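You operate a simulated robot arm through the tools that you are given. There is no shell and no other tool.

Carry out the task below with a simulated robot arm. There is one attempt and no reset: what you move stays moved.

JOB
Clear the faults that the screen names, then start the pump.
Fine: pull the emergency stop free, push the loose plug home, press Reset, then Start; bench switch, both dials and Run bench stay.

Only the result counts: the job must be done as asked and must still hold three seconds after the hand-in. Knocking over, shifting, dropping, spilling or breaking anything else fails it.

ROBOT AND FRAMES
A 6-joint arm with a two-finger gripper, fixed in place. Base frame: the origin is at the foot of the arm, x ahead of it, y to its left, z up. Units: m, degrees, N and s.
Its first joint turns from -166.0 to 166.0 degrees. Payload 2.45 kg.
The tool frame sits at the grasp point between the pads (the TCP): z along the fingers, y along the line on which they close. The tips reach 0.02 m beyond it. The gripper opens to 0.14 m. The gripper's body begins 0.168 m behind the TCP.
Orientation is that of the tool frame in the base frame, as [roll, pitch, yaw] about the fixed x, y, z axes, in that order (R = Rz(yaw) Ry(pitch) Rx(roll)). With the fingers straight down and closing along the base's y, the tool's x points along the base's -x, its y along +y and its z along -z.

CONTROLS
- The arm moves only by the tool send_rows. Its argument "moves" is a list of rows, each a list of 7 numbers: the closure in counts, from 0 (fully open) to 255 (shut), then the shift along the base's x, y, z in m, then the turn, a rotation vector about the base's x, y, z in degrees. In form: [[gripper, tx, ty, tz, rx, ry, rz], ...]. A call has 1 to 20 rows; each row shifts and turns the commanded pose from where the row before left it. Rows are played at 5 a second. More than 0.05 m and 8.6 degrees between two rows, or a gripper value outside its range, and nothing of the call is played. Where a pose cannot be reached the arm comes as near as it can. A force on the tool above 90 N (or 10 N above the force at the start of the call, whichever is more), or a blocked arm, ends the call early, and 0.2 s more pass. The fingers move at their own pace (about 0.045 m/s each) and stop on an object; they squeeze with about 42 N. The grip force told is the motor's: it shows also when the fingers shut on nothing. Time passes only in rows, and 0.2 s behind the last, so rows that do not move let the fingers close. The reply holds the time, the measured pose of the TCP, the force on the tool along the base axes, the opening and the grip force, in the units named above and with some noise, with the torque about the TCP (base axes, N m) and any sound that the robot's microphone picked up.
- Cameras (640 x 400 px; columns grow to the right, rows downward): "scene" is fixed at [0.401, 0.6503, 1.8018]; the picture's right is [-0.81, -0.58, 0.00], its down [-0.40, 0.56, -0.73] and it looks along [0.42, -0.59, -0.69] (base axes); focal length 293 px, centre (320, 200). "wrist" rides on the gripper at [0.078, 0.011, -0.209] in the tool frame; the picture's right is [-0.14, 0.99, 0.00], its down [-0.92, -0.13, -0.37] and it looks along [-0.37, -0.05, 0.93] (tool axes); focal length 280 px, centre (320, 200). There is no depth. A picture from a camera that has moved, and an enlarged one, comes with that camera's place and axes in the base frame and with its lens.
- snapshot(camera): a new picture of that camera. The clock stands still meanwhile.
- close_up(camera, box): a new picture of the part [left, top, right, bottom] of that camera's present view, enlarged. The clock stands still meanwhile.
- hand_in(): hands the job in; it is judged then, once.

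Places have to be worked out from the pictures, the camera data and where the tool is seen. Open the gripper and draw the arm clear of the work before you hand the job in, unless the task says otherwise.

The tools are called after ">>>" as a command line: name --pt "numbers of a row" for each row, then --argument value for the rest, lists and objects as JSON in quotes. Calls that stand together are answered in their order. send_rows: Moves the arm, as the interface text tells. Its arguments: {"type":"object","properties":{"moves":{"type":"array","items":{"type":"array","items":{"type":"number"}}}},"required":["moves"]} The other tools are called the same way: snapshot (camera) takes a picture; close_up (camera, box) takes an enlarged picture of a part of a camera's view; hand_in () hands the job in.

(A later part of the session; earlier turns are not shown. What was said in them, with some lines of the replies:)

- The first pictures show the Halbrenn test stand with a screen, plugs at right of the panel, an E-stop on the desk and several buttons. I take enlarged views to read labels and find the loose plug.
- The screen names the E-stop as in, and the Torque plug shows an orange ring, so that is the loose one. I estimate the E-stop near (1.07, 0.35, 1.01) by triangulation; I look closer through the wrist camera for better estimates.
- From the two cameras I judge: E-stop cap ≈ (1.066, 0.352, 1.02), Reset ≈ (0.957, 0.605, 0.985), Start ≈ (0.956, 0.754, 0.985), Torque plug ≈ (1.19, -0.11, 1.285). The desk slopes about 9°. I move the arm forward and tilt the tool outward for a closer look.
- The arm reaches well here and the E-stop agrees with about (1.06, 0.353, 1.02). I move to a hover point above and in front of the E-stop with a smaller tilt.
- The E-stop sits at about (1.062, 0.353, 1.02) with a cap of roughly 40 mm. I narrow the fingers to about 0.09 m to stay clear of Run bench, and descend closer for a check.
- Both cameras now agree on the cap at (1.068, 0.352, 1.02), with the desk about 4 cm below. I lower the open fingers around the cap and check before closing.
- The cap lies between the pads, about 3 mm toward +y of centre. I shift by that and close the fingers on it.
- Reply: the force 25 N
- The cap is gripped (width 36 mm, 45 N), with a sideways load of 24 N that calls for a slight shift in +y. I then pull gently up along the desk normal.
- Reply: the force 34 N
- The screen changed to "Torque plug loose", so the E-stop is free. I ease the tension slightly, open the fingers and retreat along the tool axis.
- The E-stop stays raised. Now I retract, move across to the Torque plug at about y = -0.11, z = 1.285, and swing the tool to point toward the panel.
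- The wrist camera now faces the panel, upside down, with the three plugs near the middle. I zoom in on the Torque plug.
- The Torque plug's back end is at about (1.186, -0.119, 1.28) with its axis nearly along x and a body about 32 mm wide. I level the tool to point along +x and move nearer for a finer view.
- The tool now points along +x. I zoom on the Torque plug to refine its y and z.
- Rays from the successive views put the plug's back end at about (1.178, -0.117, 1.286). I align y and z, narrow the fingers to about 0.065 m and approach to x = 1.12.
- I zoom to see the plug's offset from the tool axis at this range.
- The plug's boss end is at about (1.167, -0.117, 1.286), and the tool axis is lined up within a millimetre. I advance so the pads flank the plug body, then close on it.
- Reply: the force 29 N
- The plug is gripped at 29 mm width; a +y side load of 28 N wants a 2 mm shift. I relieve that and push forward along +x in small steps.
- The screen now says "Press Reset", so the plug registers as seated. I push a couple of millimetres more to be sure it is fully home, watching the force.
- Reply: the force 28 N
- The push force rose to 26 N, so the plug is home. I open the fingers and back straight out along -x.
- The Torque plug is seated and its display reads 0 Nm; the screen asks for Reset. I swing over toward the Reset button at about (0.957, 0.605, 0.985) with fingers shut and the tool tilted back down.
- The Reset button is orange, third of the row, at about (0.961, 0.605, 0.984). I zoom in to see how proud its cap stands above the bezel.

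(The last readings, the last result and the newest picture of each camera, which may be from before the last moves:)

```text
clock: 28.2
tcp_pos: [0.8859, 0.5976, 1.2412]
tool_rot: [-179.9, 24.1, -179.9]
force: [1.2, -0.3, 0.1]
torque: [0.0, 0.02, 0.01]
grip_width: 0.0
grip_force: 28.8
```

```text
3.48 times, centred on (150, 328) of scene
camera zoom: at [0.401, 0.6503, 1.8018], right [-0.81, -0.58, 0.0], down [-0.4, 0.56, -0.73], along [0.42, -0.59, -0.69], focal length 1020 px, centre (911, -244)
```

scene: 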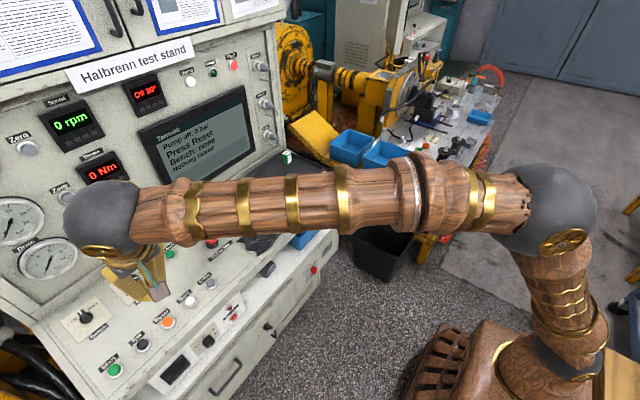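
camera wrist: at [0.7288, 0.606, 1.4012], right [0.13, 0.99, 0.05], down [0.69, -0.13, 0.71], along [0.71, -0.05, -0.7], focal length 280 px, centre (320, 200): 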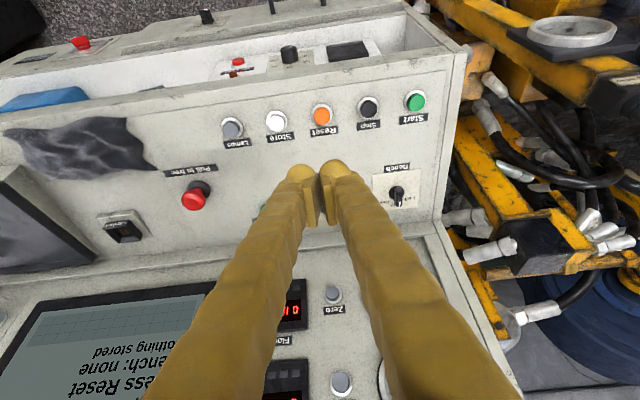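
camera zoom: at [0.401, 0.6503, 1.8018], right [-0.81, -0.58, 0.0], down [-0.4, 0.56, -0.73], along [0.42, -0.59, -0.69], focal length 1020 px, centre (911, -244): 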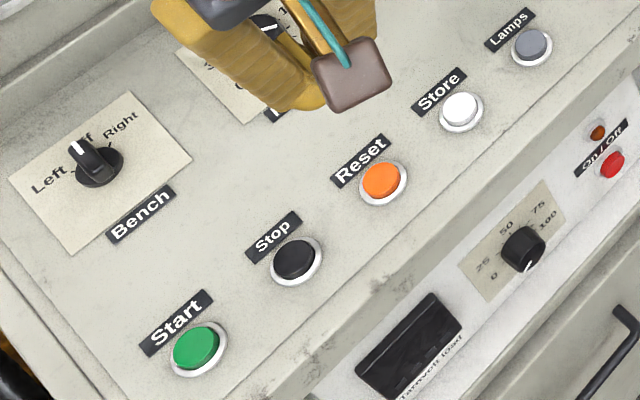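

Redoing the triangulation with refined axes puts the Reset cap at about (0.966, 0.6045, 0.977), standing about 5 mm above its bezel. I descend to hover about 3–4 cm above it with the tool closer to the desk normal.

>>> send_rows --pt "255 0.0125 0.0012 -0.033 0 1.5 0" --pt "255 0.0125 0.0012 -0.033 0 1.5 0" --pt "255 0.0125 0.0012 -0.033 0 1.5 0" --pt "255 0.0125 0.0012 -0.033 0 1.5 0" --pt "255 0.0125 0.0012 -0.033 0 1.5 0" --pt "255 0.0125 0.001 -0.033 0 1.5 0" --pt "255 0 0 0 0 0 0"

>>> snapshot --camera "wrist"

>>> close_up --camera "scene" --box '[90, 240, 230, 385]'

```text
clock: 29.8
tcp_pos: [0.9407, 0.6079, 1.0278]
tool_rot: [-176.4, 18.8, -179.9]
force: [0.4, -0.2, 0.6]
torque: [0.02, 0.01, -0.02]
grip_width: 0.0
grip_force: 29.2
out of reach, approached as far as the arm can: row 2, 3, 4, 6
```

```text
taken
camera wrist: at [0.7995, 0.629, 1.2012], right [0.15, 0.99, -0.01], down [0.75, -0.1, 0.65], along [0.64, -0.11, -0.76], focal length 280 px, centre (320, 200)
```

wrist: 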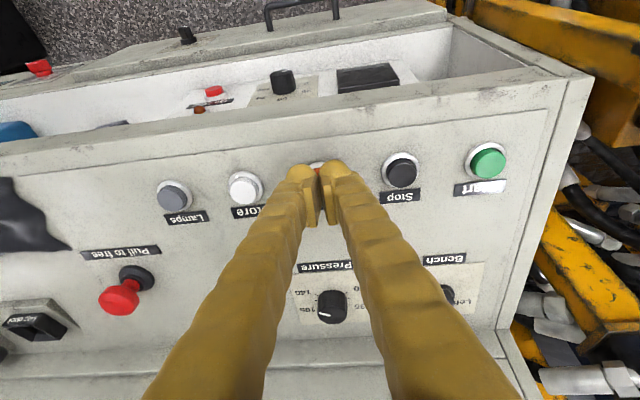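

```text
2.76 times, centred on (160, 312) of scene
camera zoom: at [0.401, 0.6503, 1.8018], right [-0.81, -0.58, 0.0], down [-0.4, 0.56, -0.73], along [0.42, -0.59, -0.69], focal length 809 px, centre (761, -110)
```

zoom: 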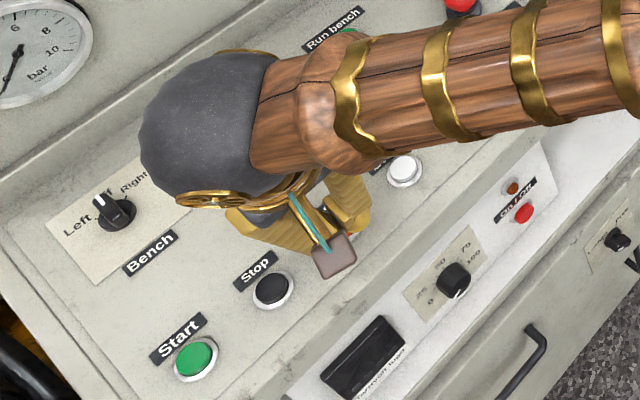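

Part of that descent was beyond reach because the tool is too upright here. I retreat a little and yaw the tool about 32° so that it can lean radially outward.

>>> send_rows --pt "255 -0.025 -0.012 0.025 0 0 0" --pt "255 -0.025 -0.012 0.025 0 0 8" --pt "255 0 0 0 0 0 8" --pt "255 0 0 0 0 0 8" --pt "255 0 0 0 0 0 8" --pt "255 0 0 0 0 0 0"

```text
clock: 31.2
tcp_pos: [0.8654, 0.5921, 1.0557]
tool_rot: [-170.4, 21.8, -147.5]
force: [-0.9, 0.3, -0.2]
torque: [-0.01, 0.02, 0.0]
grip_width: 0.0
grip_force: 29.5
out of reach, approached as far as the arm can: row 1, 2, 3, 4, 5
```

Even moves that should be easy count as out of reach, and the tool has picked up an unwanted roll, so a joint limit or awkward wrist posture is likely. I look at the arm before moving further.

>>> close_up --camera "scene" --box '[40, 160, 280, 330]'

>>> snapshot --camera "wrist"

>>> snapshot --camera "scene"

```text
2.35 times, centred on (160, 245) of scene
camera zoom: at [0.401, 0.6503, 1.8018], right [-0.81, -0.58, 0.0], down [-0.4, 0.56, -0.73], along [0.42, -0.59, -0.69], focal length 690 px, centre (696, 94)
```

zoom: 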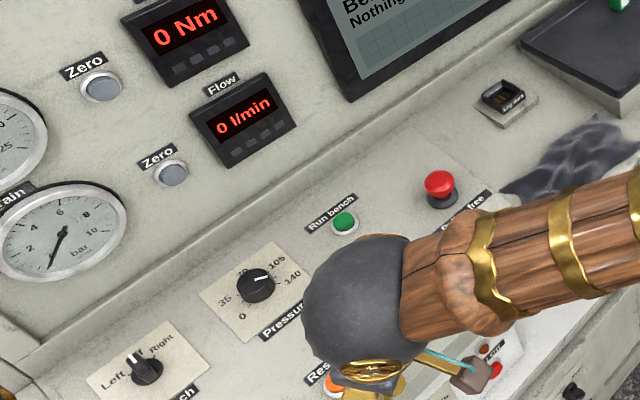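

```text
taken
camera wrist: at [0.715, 0.5494, 1.218], right [-0.37, 0.93, -0.1], down [0.64, 0.33, 0.7], along [0.68, 0.19, -0.71], focal length 280 px, centre (320, 200)
```

wrist: 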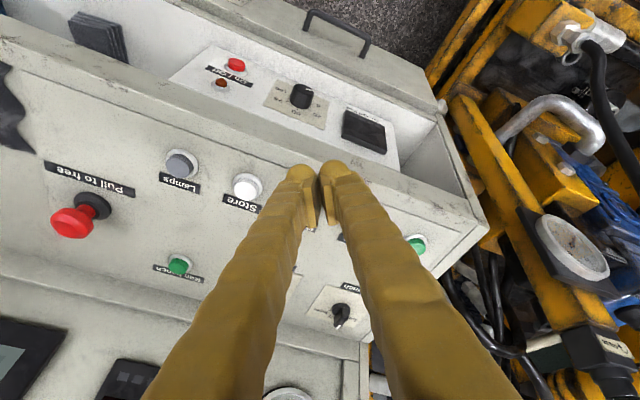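

```text
taken
```

scene: 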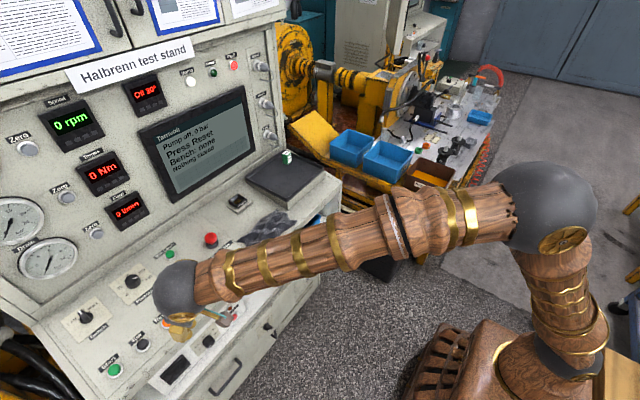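

This fits a wrist that flipped near the plug and now sits at a roll limit, allowing only poses that lean toward -y relative to the arm plane. A larger tilt of about 40° along +x with the original yaw stays away from that limit, so I turn to that while lifting a little.

>>> send_rows --pt "255 0 0 0.012 2.63 -3.05 -5.44" --pt "255 0 0 0.012 2.63 -3.05 -5.44" --pt "255 0 0 0.012 2.63 -3.05 -5.44" --pt "255 0 0 0.012 2.63 -3.05 -5.44" --pt "255 0 0 0 2.63 -3.05 -5.44" --pt "255 0 0 0 0 0 0"

>>> snapshot --camera "wrist"

```text
clock: 32.6
tcp_pos: [0.8642, 0.5926, 1.1047]
tool_rot: [178.1, 39.2, 180.0]
force: [0.0, 0.1, -0.8]
torque: [0.02, -0.03, 0.01]
grip_width: 0.0002
grip_force: 29.2
```

```text
taken
camera wrist: at [0.6712, 0.5947, 1.2186], right [0.09, 0.99, 0.11], down [0.48, -0.14, 0.86], along [0.87, -0.02, -0.49], focal length 280 px, centre (320, 200)
```

wrist: 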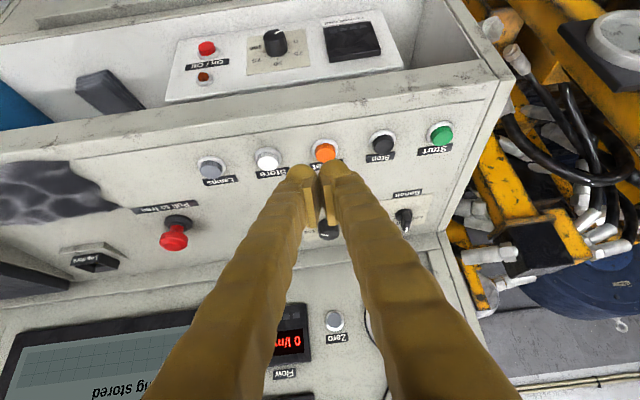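

All poses were reached, and the Reset cap now triangulates to (0.966, 0.604, 0.979). I move to hover about 35 mm over it.

>>> send_rows --pt "255 0.033 0.004 -0.021 0 0 0" --pt "255 0.033 0.004 -0.021 0 0 0" --pt "255 0.032 0.003 -0.021 0 0 0" --pt "255 0 0 0 0 0 0"

>>> close_up --camera "wrist" --box '[220, 90, 420, 230]'

>>> close_up --camera "scene" --box '[90, 240, 230, 385]'

```text
clock: 33.6
tcp_pos: [0.9652, 0.6024, 1.042]
tool_rot: [178.1, 39.2, 179.9]
force: [0.3, -0.5, 1.5]
torque: [-0.01, -0.01, -0.03]
grip_width: 0.0
grip_force: 29.0
```

```text
2.86 times, centred on (320, 160) of wrist
camera zoom: at [0.7708, 0.6047, 1.1566], right [0.09, 0.99, 0.11], down [0.48, -0.14, 0.86], along [0.87, -0.02, -0.49], focal length 801 px, centre (320, 314)
```

zoom: 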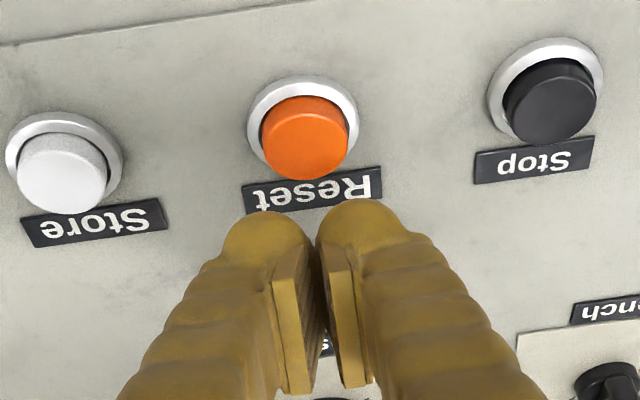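

```text
2.76 times, centred on (160, 312) of scene
camera zoom: at [0.401, 0.6503, 1.8018], right [-0.81, -0.58, 0.0], down [-0.4, 0.56, -0.73], along [0.42, -0.59, -0.69], focal length 809 px, centre (761, -110)
```

zoom: 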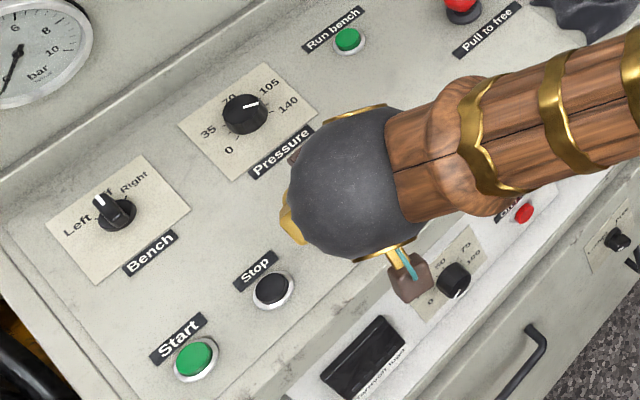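

The closed fingertips are lined up with Reset in y, and the contact edge lies roughly under the TCP. I descend 25 mm and look again.

>>> send_rows --pt "255 0 0 -0.013 0 0 0" --pt "255 0 0 -0.012 0 0 0" --pt "255 0 0 0 0 0 0"

>>> close_up --camera "wrist" --box '[220, 90, 420, 230]'

```text
clock: 34.4
tcp_pos: [0.9635, 0.6043, 1.0179]
tool_rot: [178.0, 39.2, 179.9]
force: [0.0, 1.3, 0.7]
torque: [0.01, -0.01, 0.02]
grip_width: 0.0002
grip_force: 29.5
```

```text
2.86 times, centred on (320, 160) of wrist
camera zoom: at [0.7705, 0.6052, 1.1318], right [0.09, 0.99, 0.11], down [0.48, -0.14, 0.86], along [0.87, -0.02, -0.49], focal length 801 px, centre (320, 314)
```

zoom: 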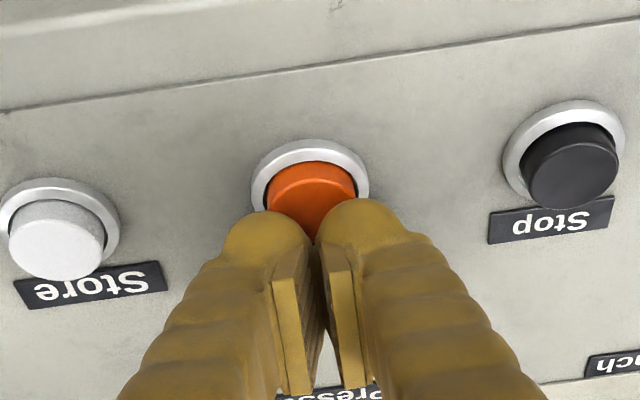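

The contact corner will land about 5 mm short of the cap's centre, so I add 3 mm in +x while descending slowly to find contact.

>>> send_rows --pt "255 0.0015 0 -0.004 0 0 0" --pt "255 0.0015 0 -0.004 0 0 0" --pt "255 0 0 -0.003 0 0 0" --pt "255 0 0 0 0 0 0"

>>> close_up --camera "wrist" --box '[220, 90, 420, 230]'

>>> close_up --camera "scene" --box '[130, 80, 290, 180]'

```text
clock: 35.4
tcp_pos: [0.9678, 0.6043, 1.0097]
tool_rot: [177.9, 39.3, 179.9]
force: [-15.6, 2.7, 61.8]
torque: [0.03, 0.42, -0.07]
grip_width: 0.0062
grip_force: 29.5
heard: click
```

```text
2.86 times, centred on (320, 160) of wrist
camera zoom: at [0.7734, 0.6055, 1.1246], right [0.08, 0.99, 0.12], down [0.48, -0.14, 0.87], along [0.87, -0.02, -0.49], focal length 801 px, centre (320, 314)
```

zoom: 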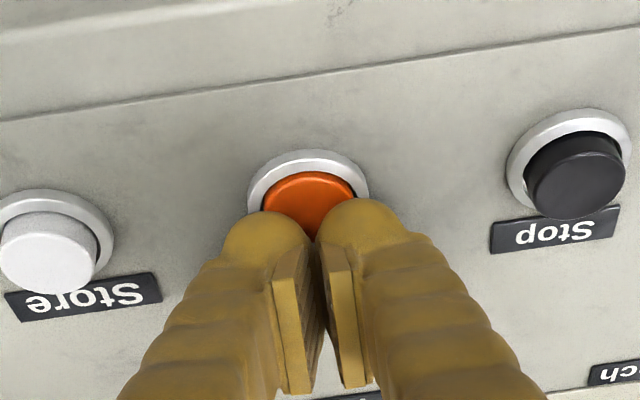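

```text
4.00 times, centred on (210, 130) of scene
camera zoom: at [0.401, 0.6503, 1.8018], right [-0.81, -0.58, 0.0], down [-0.4, 0.56, -0.73], along [0.42, -0.59, -0.69], focal length 1172 px, centre (760, 480)
```

zoom: 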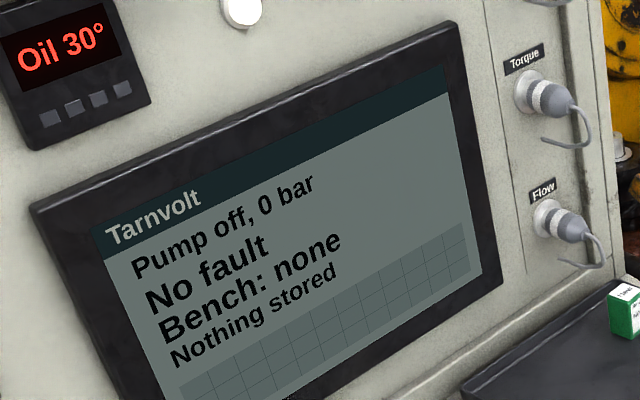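

Reset clicked and the screen reads "No fault". I lift off straight up and move sideways to above the Start button at about y = 0.753.

>>> send_rows --pt "255 0 0 0.02 0 0 0" --pt "255 0 0 0.025 0 0 0" --pt "255 0 0 0.025 0 0 0" --pt "255 0 0.037 0 0 0 0" --pt "255 0 0.037 0 0 0 0" --pt "255 0 0.037 0 0 0 0" --pt "255 0 0.037 0 0 0 0" --pt "255 0 0 0 0 0 0"

>>> snapshot --camera "wrist"

>>> snapshot --camera "scene"

```text
clock: 37.2
tcp_pos: [0.9676, 0.7528, 1.0756]
tool_rot: [178.0, 39.1, 179.9]
force: [-0.4, -0.2, -0.2]
torque: [-0.06, -0.02, -0.03]
grip_width: 0.0001
grip_force: 29.2
```

```text
taken
camera wrist: at [0.7746, 0.7539, 1.1898], right [0.09, 0.99, 0.11], down [0.48, -0.14, 0.86], along [0.87, -0.02, -0.49], focal length 280 px, centre (320, 200)
```

wrist: 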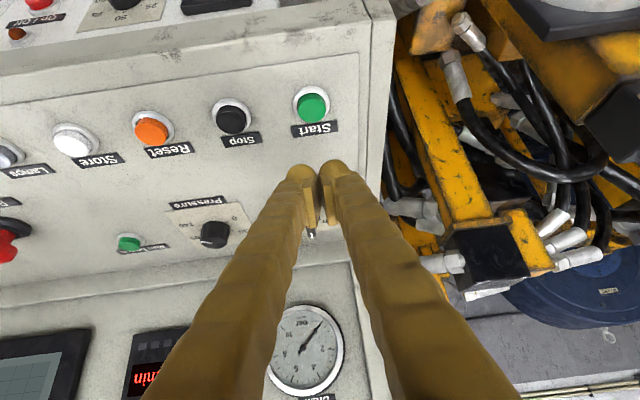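

```text
taken
```

scene: 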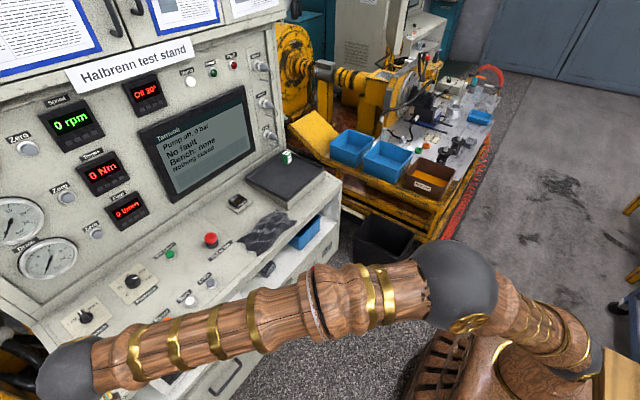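

All reached. I zoom on the Start button to fine-tune alignment before descending.

>>> close_up --camera "wrist" --box '[220, 70, 420, 210]'

```text
2.86 times, centred on (320, 140) of wrist
camera zoom: at [0.7746, 0.7539, 1.1898], right [0.09, 0.99, 0.11], down [0.48, -0.14, 0.86], along [0.87, -0.02, -0.49], focal length 801 px, centre (320, 371)
```

zoom: 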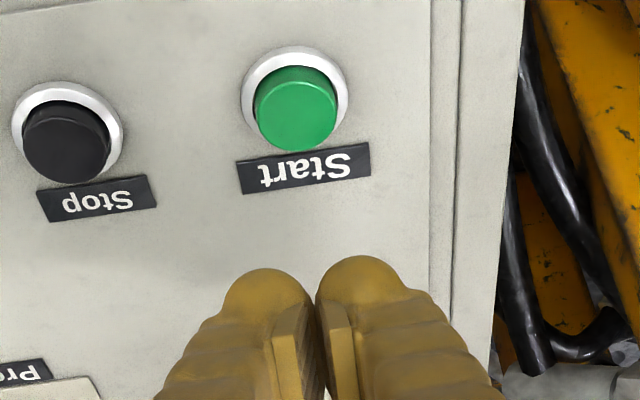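

The Start cap is at about (0.967, 0.753, 0.983), straight below the tool. I descend to just above it and check once more.

>>> send_rows --pt "255 0 0 -0.019 0 0 0" --pt "255 0 0 -0.019 0 0 0" --pt "255 0 0 -0.018 0 0 0" --pt "255 0 0 0 0 0 0"

>>> close_up --camera "wrist" --box '[220, 90, 420, 230]'

```text
clock: 38.2
tcp_pos: [0.967, 0.7504, 1.0202]
tool_rot: [178.1, 39.1, -179.9]
force: [0.5, 0.5, 0.3]
torque: [-0.01, -0.01, 0.02]
grip_width: 0.0002
grip_force: 29.3
```

```text
2.86 times, centred on (320, 160) of wrist
camera zoom: at [0.774, 0.752, 1.1352], right [0.09, 0.99, 0.11], down [0.48, -0.14, 0.86], along [0.87, -0.02, -0.49], focal length 801 px, centre (320, 314)
```

zoom: 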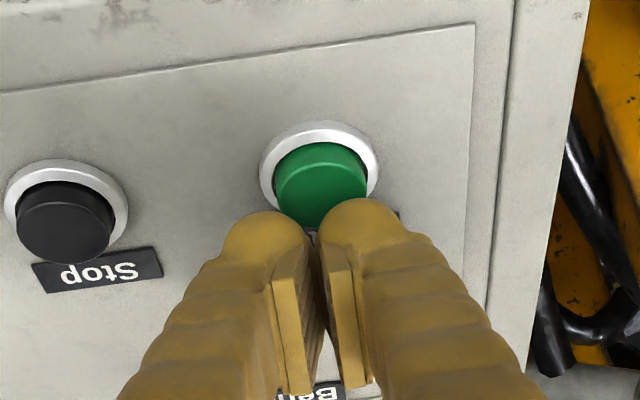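

The cap will sit right under the contact edge. I press down in small steps as with Reset.

>>> send_rows --pt "255 0 0.001 -0.004 0 0 0" --pt "255 0 0 -0.004 0 0 0" --pt "255 0 0 -0.003 0 0 0" --pt "255 0 0 0 0 0 0"

>>> close_up --camera "scene" --box '[130, 80, 290, 180]'

```text
clock: 39.2
tcp_pos: [0.9674, 0.7515, 1.0109]
tool_rot: [178.0, 39.4, 179.9]
force: [9.1, -1.7, 26.0]
torque: [-0.08, -0.12, 0.06]
grip_width: 0.006
grip_force: 29.5
heard: click
```

```text
4.00 times, centred on (210, 130) of scene
camera zoom: at [0.401, 0.6503, 1.8018], right [-0.81, -0.58, 0.0], down [-0.4, 0.56, -0.73], along [0.42, -0.59, -0.69], focal length 1172 px, centre (760, 480)
```

zoom: 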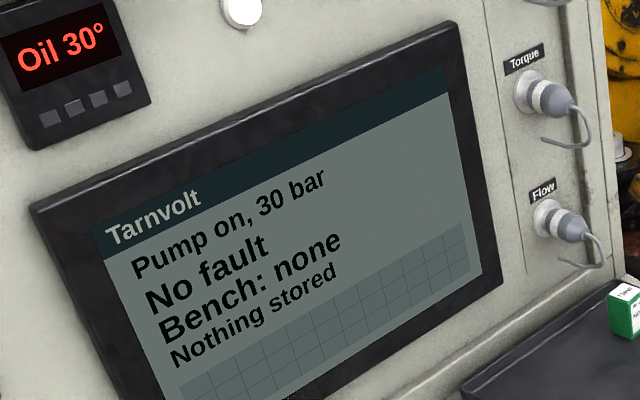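

The screen reads "Pump on, 30 bar" and "No fault". I lift off straight up, draw back clear of the stand and open the gripper in free space.

>>> send_rows --pt "255 0 0 0.02 0 0 0" --pt "255 0 0 0.03 0 0 0" --pt "255 0 0 0.035 0 0 0" --pt "255 -0.02 -0.01 0.035 0 0 0" --pt "255 -0.03 -0.015 0.03 0 0 0" --pt "255 -0.03 -0.02 0.03 0 0 0" --pt "200 -0.03 -0.02 0.02 0 0 0" --pt "100 -0.03 -0.02 0.02 0 0 0" --pt "0 -0.03 -0.02 0.02 0 0 0" --pt "0 -0.03 -0.02 0.02 0 0 0" --pt "0 0 0 0 0 0 0" --pt "0 0 0 0 0 0 0"

>>> snapshot --camera "scene"

>>> snapshot --camera "wrist"

```text
clock: 41.8
tcp_pos: [0.7674, 0.6276, 1.2692]
tool_rot: [178.1, 39.1, 179.9]
force: [-0.5, 0.2, 0.0]
torque: [0.02, 0.0, 0.01]
grip_width: 0.1207
grip_force: 0.0
```

```text
taken
```

scene: 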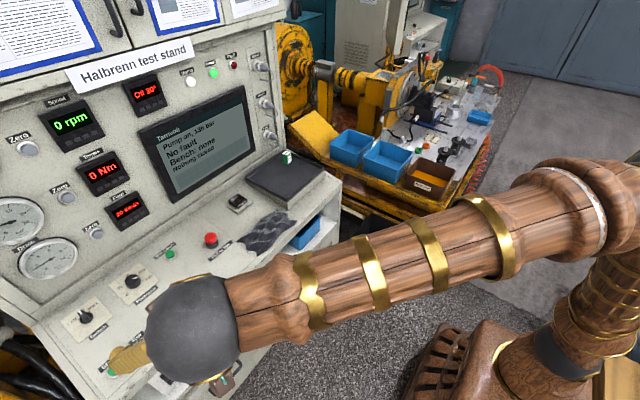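

```text
taken
camera wrist: at [0.5742, 0.6298, 1.3835], right [0.09, 0.99, 0.11], down [0.48, -0.14, 0.86], along [0.87, -0.02, -0.49], focal length 280 px, centre (320, 200)
```

wrist: 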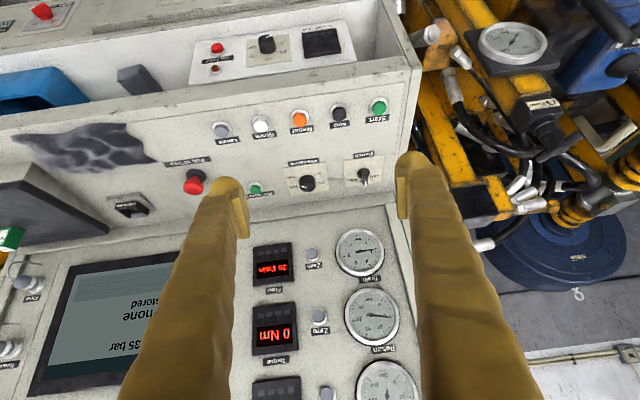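

The pump is running and the gripper is open. I draw back a bit further and check the screen, the bench switch and the dials before handing in.

>>> send_rows --pt "0 -0.03 -0.02 0.02 0 0 0" --pt "0 -0.03 -0.02 0.02 0 0 0" --pt "0 -0.03 -0.02 0.02 0 0 0" --pt "0 0 0 0 0 0 0" --pt "0 0 0 0 0 0 0" --pt "0 0 0 0 0 0 0" --pt "0 0 0 0 0 0 0" --pt "0 0 0 0 0 0 0"

>>> close_up --camera "scene" --box '[90, 60, 290, 200]'

>>> close_up --camera "wrist" --box '[170, 60, 420, 220]'

>>> close_up --camera "scene" --box '[50, 220, 250, 390]'

```text
clock: 43.6
tcp_pos: [0.6756, 0.5683, 1.3295]
tool_rot: [178.1, 39.2, 180.0]
force: [-0.4, -0.7, -0.1]
torque: [0.0, -0.01, 0.0]
grip_width: 0.14
grip_force: 0.1
```

```text
2.86 times, centred on (190, 130) of scene
camera zoom: at [0.401, 0.6503, 1.8018], right [-0.81, -0.58, 0.0], down [-0.4, 0.56, -0.73], along [0.42, -0.59, -0.69], focal length 838 px, centre (691, 400)
```

zoom: 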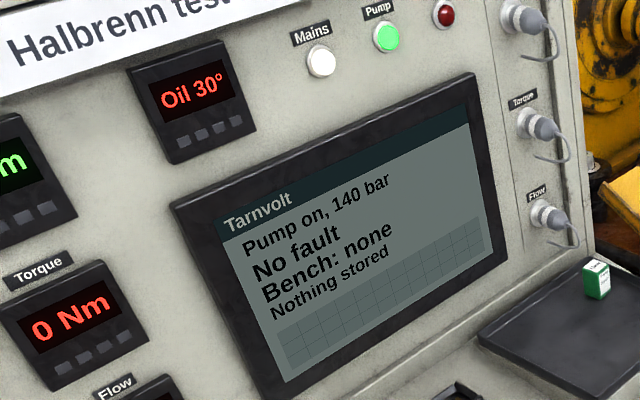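

```text
2.50 times, centred on (295, 140) of wrist
camera zoom: at [0.483, 0.5703, 1.4448], right [0.09, 0.99, 0.11], down [0.48, -0.14, 0.86], along [0.87, -0.02, -0.49], focal length 701 px, centre (382, 350)
```

zoom: 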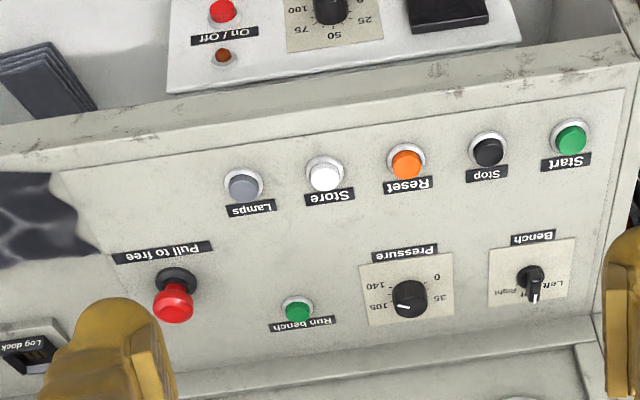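

```text
2.35 times, centred on (150, 305) of scene
camera zoom: at [0.401, 0.6503, 1.8018], right [-0.81, -0.58, 0.0], down [-0.4, 0.56, -0.73], along [0.42, -0.59, -0.69], focal length 690 px, centre (720, -47)
```

zoom: 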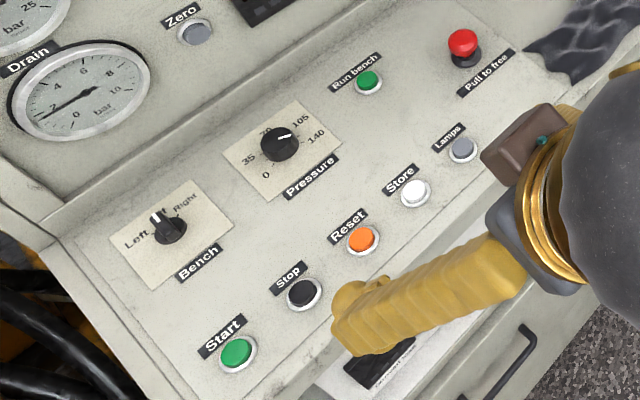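

The pump lamp is green, fault lamp off, and the bench switch and dials look unchanged; the pressure reads 140 bar. I wait a couple of seconds to see that it holds without a new fault.

>>> send_rows --pt "0 0 0 0 0 0 0" --pt "0 0 0 0 0 0 0" --pt "0 0 0 0 0 0 0" --pt "0 0 0 0 0 0 0" --pt "0 0 0 0 0 0 0" --pt "0 0 0 0 0 0 0" --pt "0 0 0 0 0 0 0" --pt "0 0 0 0 0 0 0" --pt "0 0 0 0 0 0 0" --pt "0 0 0 0 0 0 0" --pt "0 0 0 0 0 0 0" --pt "0 0 0 0 0 0 0"

>>> close_up --camera "scene" --box '[90, 60, 290, 200]'

```text
clock: 46.2
tcp_pos: [0.6766, 0.5685, 1.3295]
tool_rot: [178.2, 39.2, -180.0]
force: [0.6, -0.4, 0.0]
torque: [-0.01, 0.0, 0.01]
grip_width: 0.14
grip_force: 0.0
```

```text
2.86 times, centred on (190, 130) of scene
camera zoom: at [0.401, 0.6503, 1.8018], right [-0.81, -0.58, 0.0], down [-0.4, 0.56, -0.73], along [0.42, -0.59, -0.69], focal length 838 px, centre (691, 400)
```

zoom: 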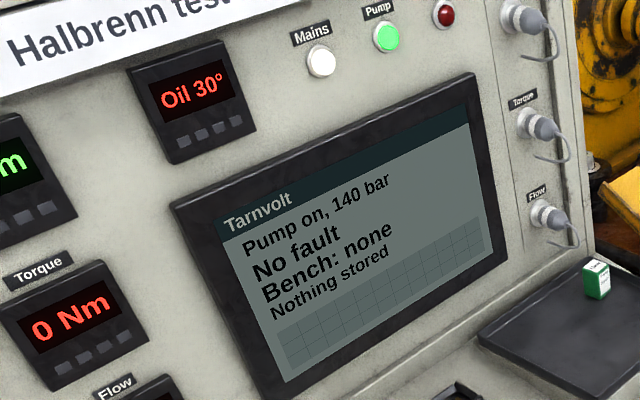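

The reading is steady at "Pump on, 140 bar, No fault". The gripper is open and the arm is clear of the stand, so I hand the job in.

>>> hand_in

```text
The job is handed in.
```

I cleared both faults and started the pump. Just before hand-in the screen read "Pump on, 140 bar" and "No fault", steady over about 2.5 s. I don't know the judged result.

- **Emergency stop:** pulled free; the screen then moved on to the next fault.
- **Loose plug:** it was the Torque plug. I pushed it in until it stopped; the Torque display now reads 0 Nm.
- **Reset and Start:** each pressed once, each with a click.
- **Left alone:** I didn't touch the bench switch, either dial or Run bench. In the last pictures I took of them, the bench switch and the Pressure dial looked as they did at the start. I did not look as closely at the second dial.

Between the plug and Reset the wrist reached a joint limit. It took two calls with out-of-reach warnings before I found a tilt that worked, and nothing was touched during that time. The gripper is open and the arm is clear of the stand.
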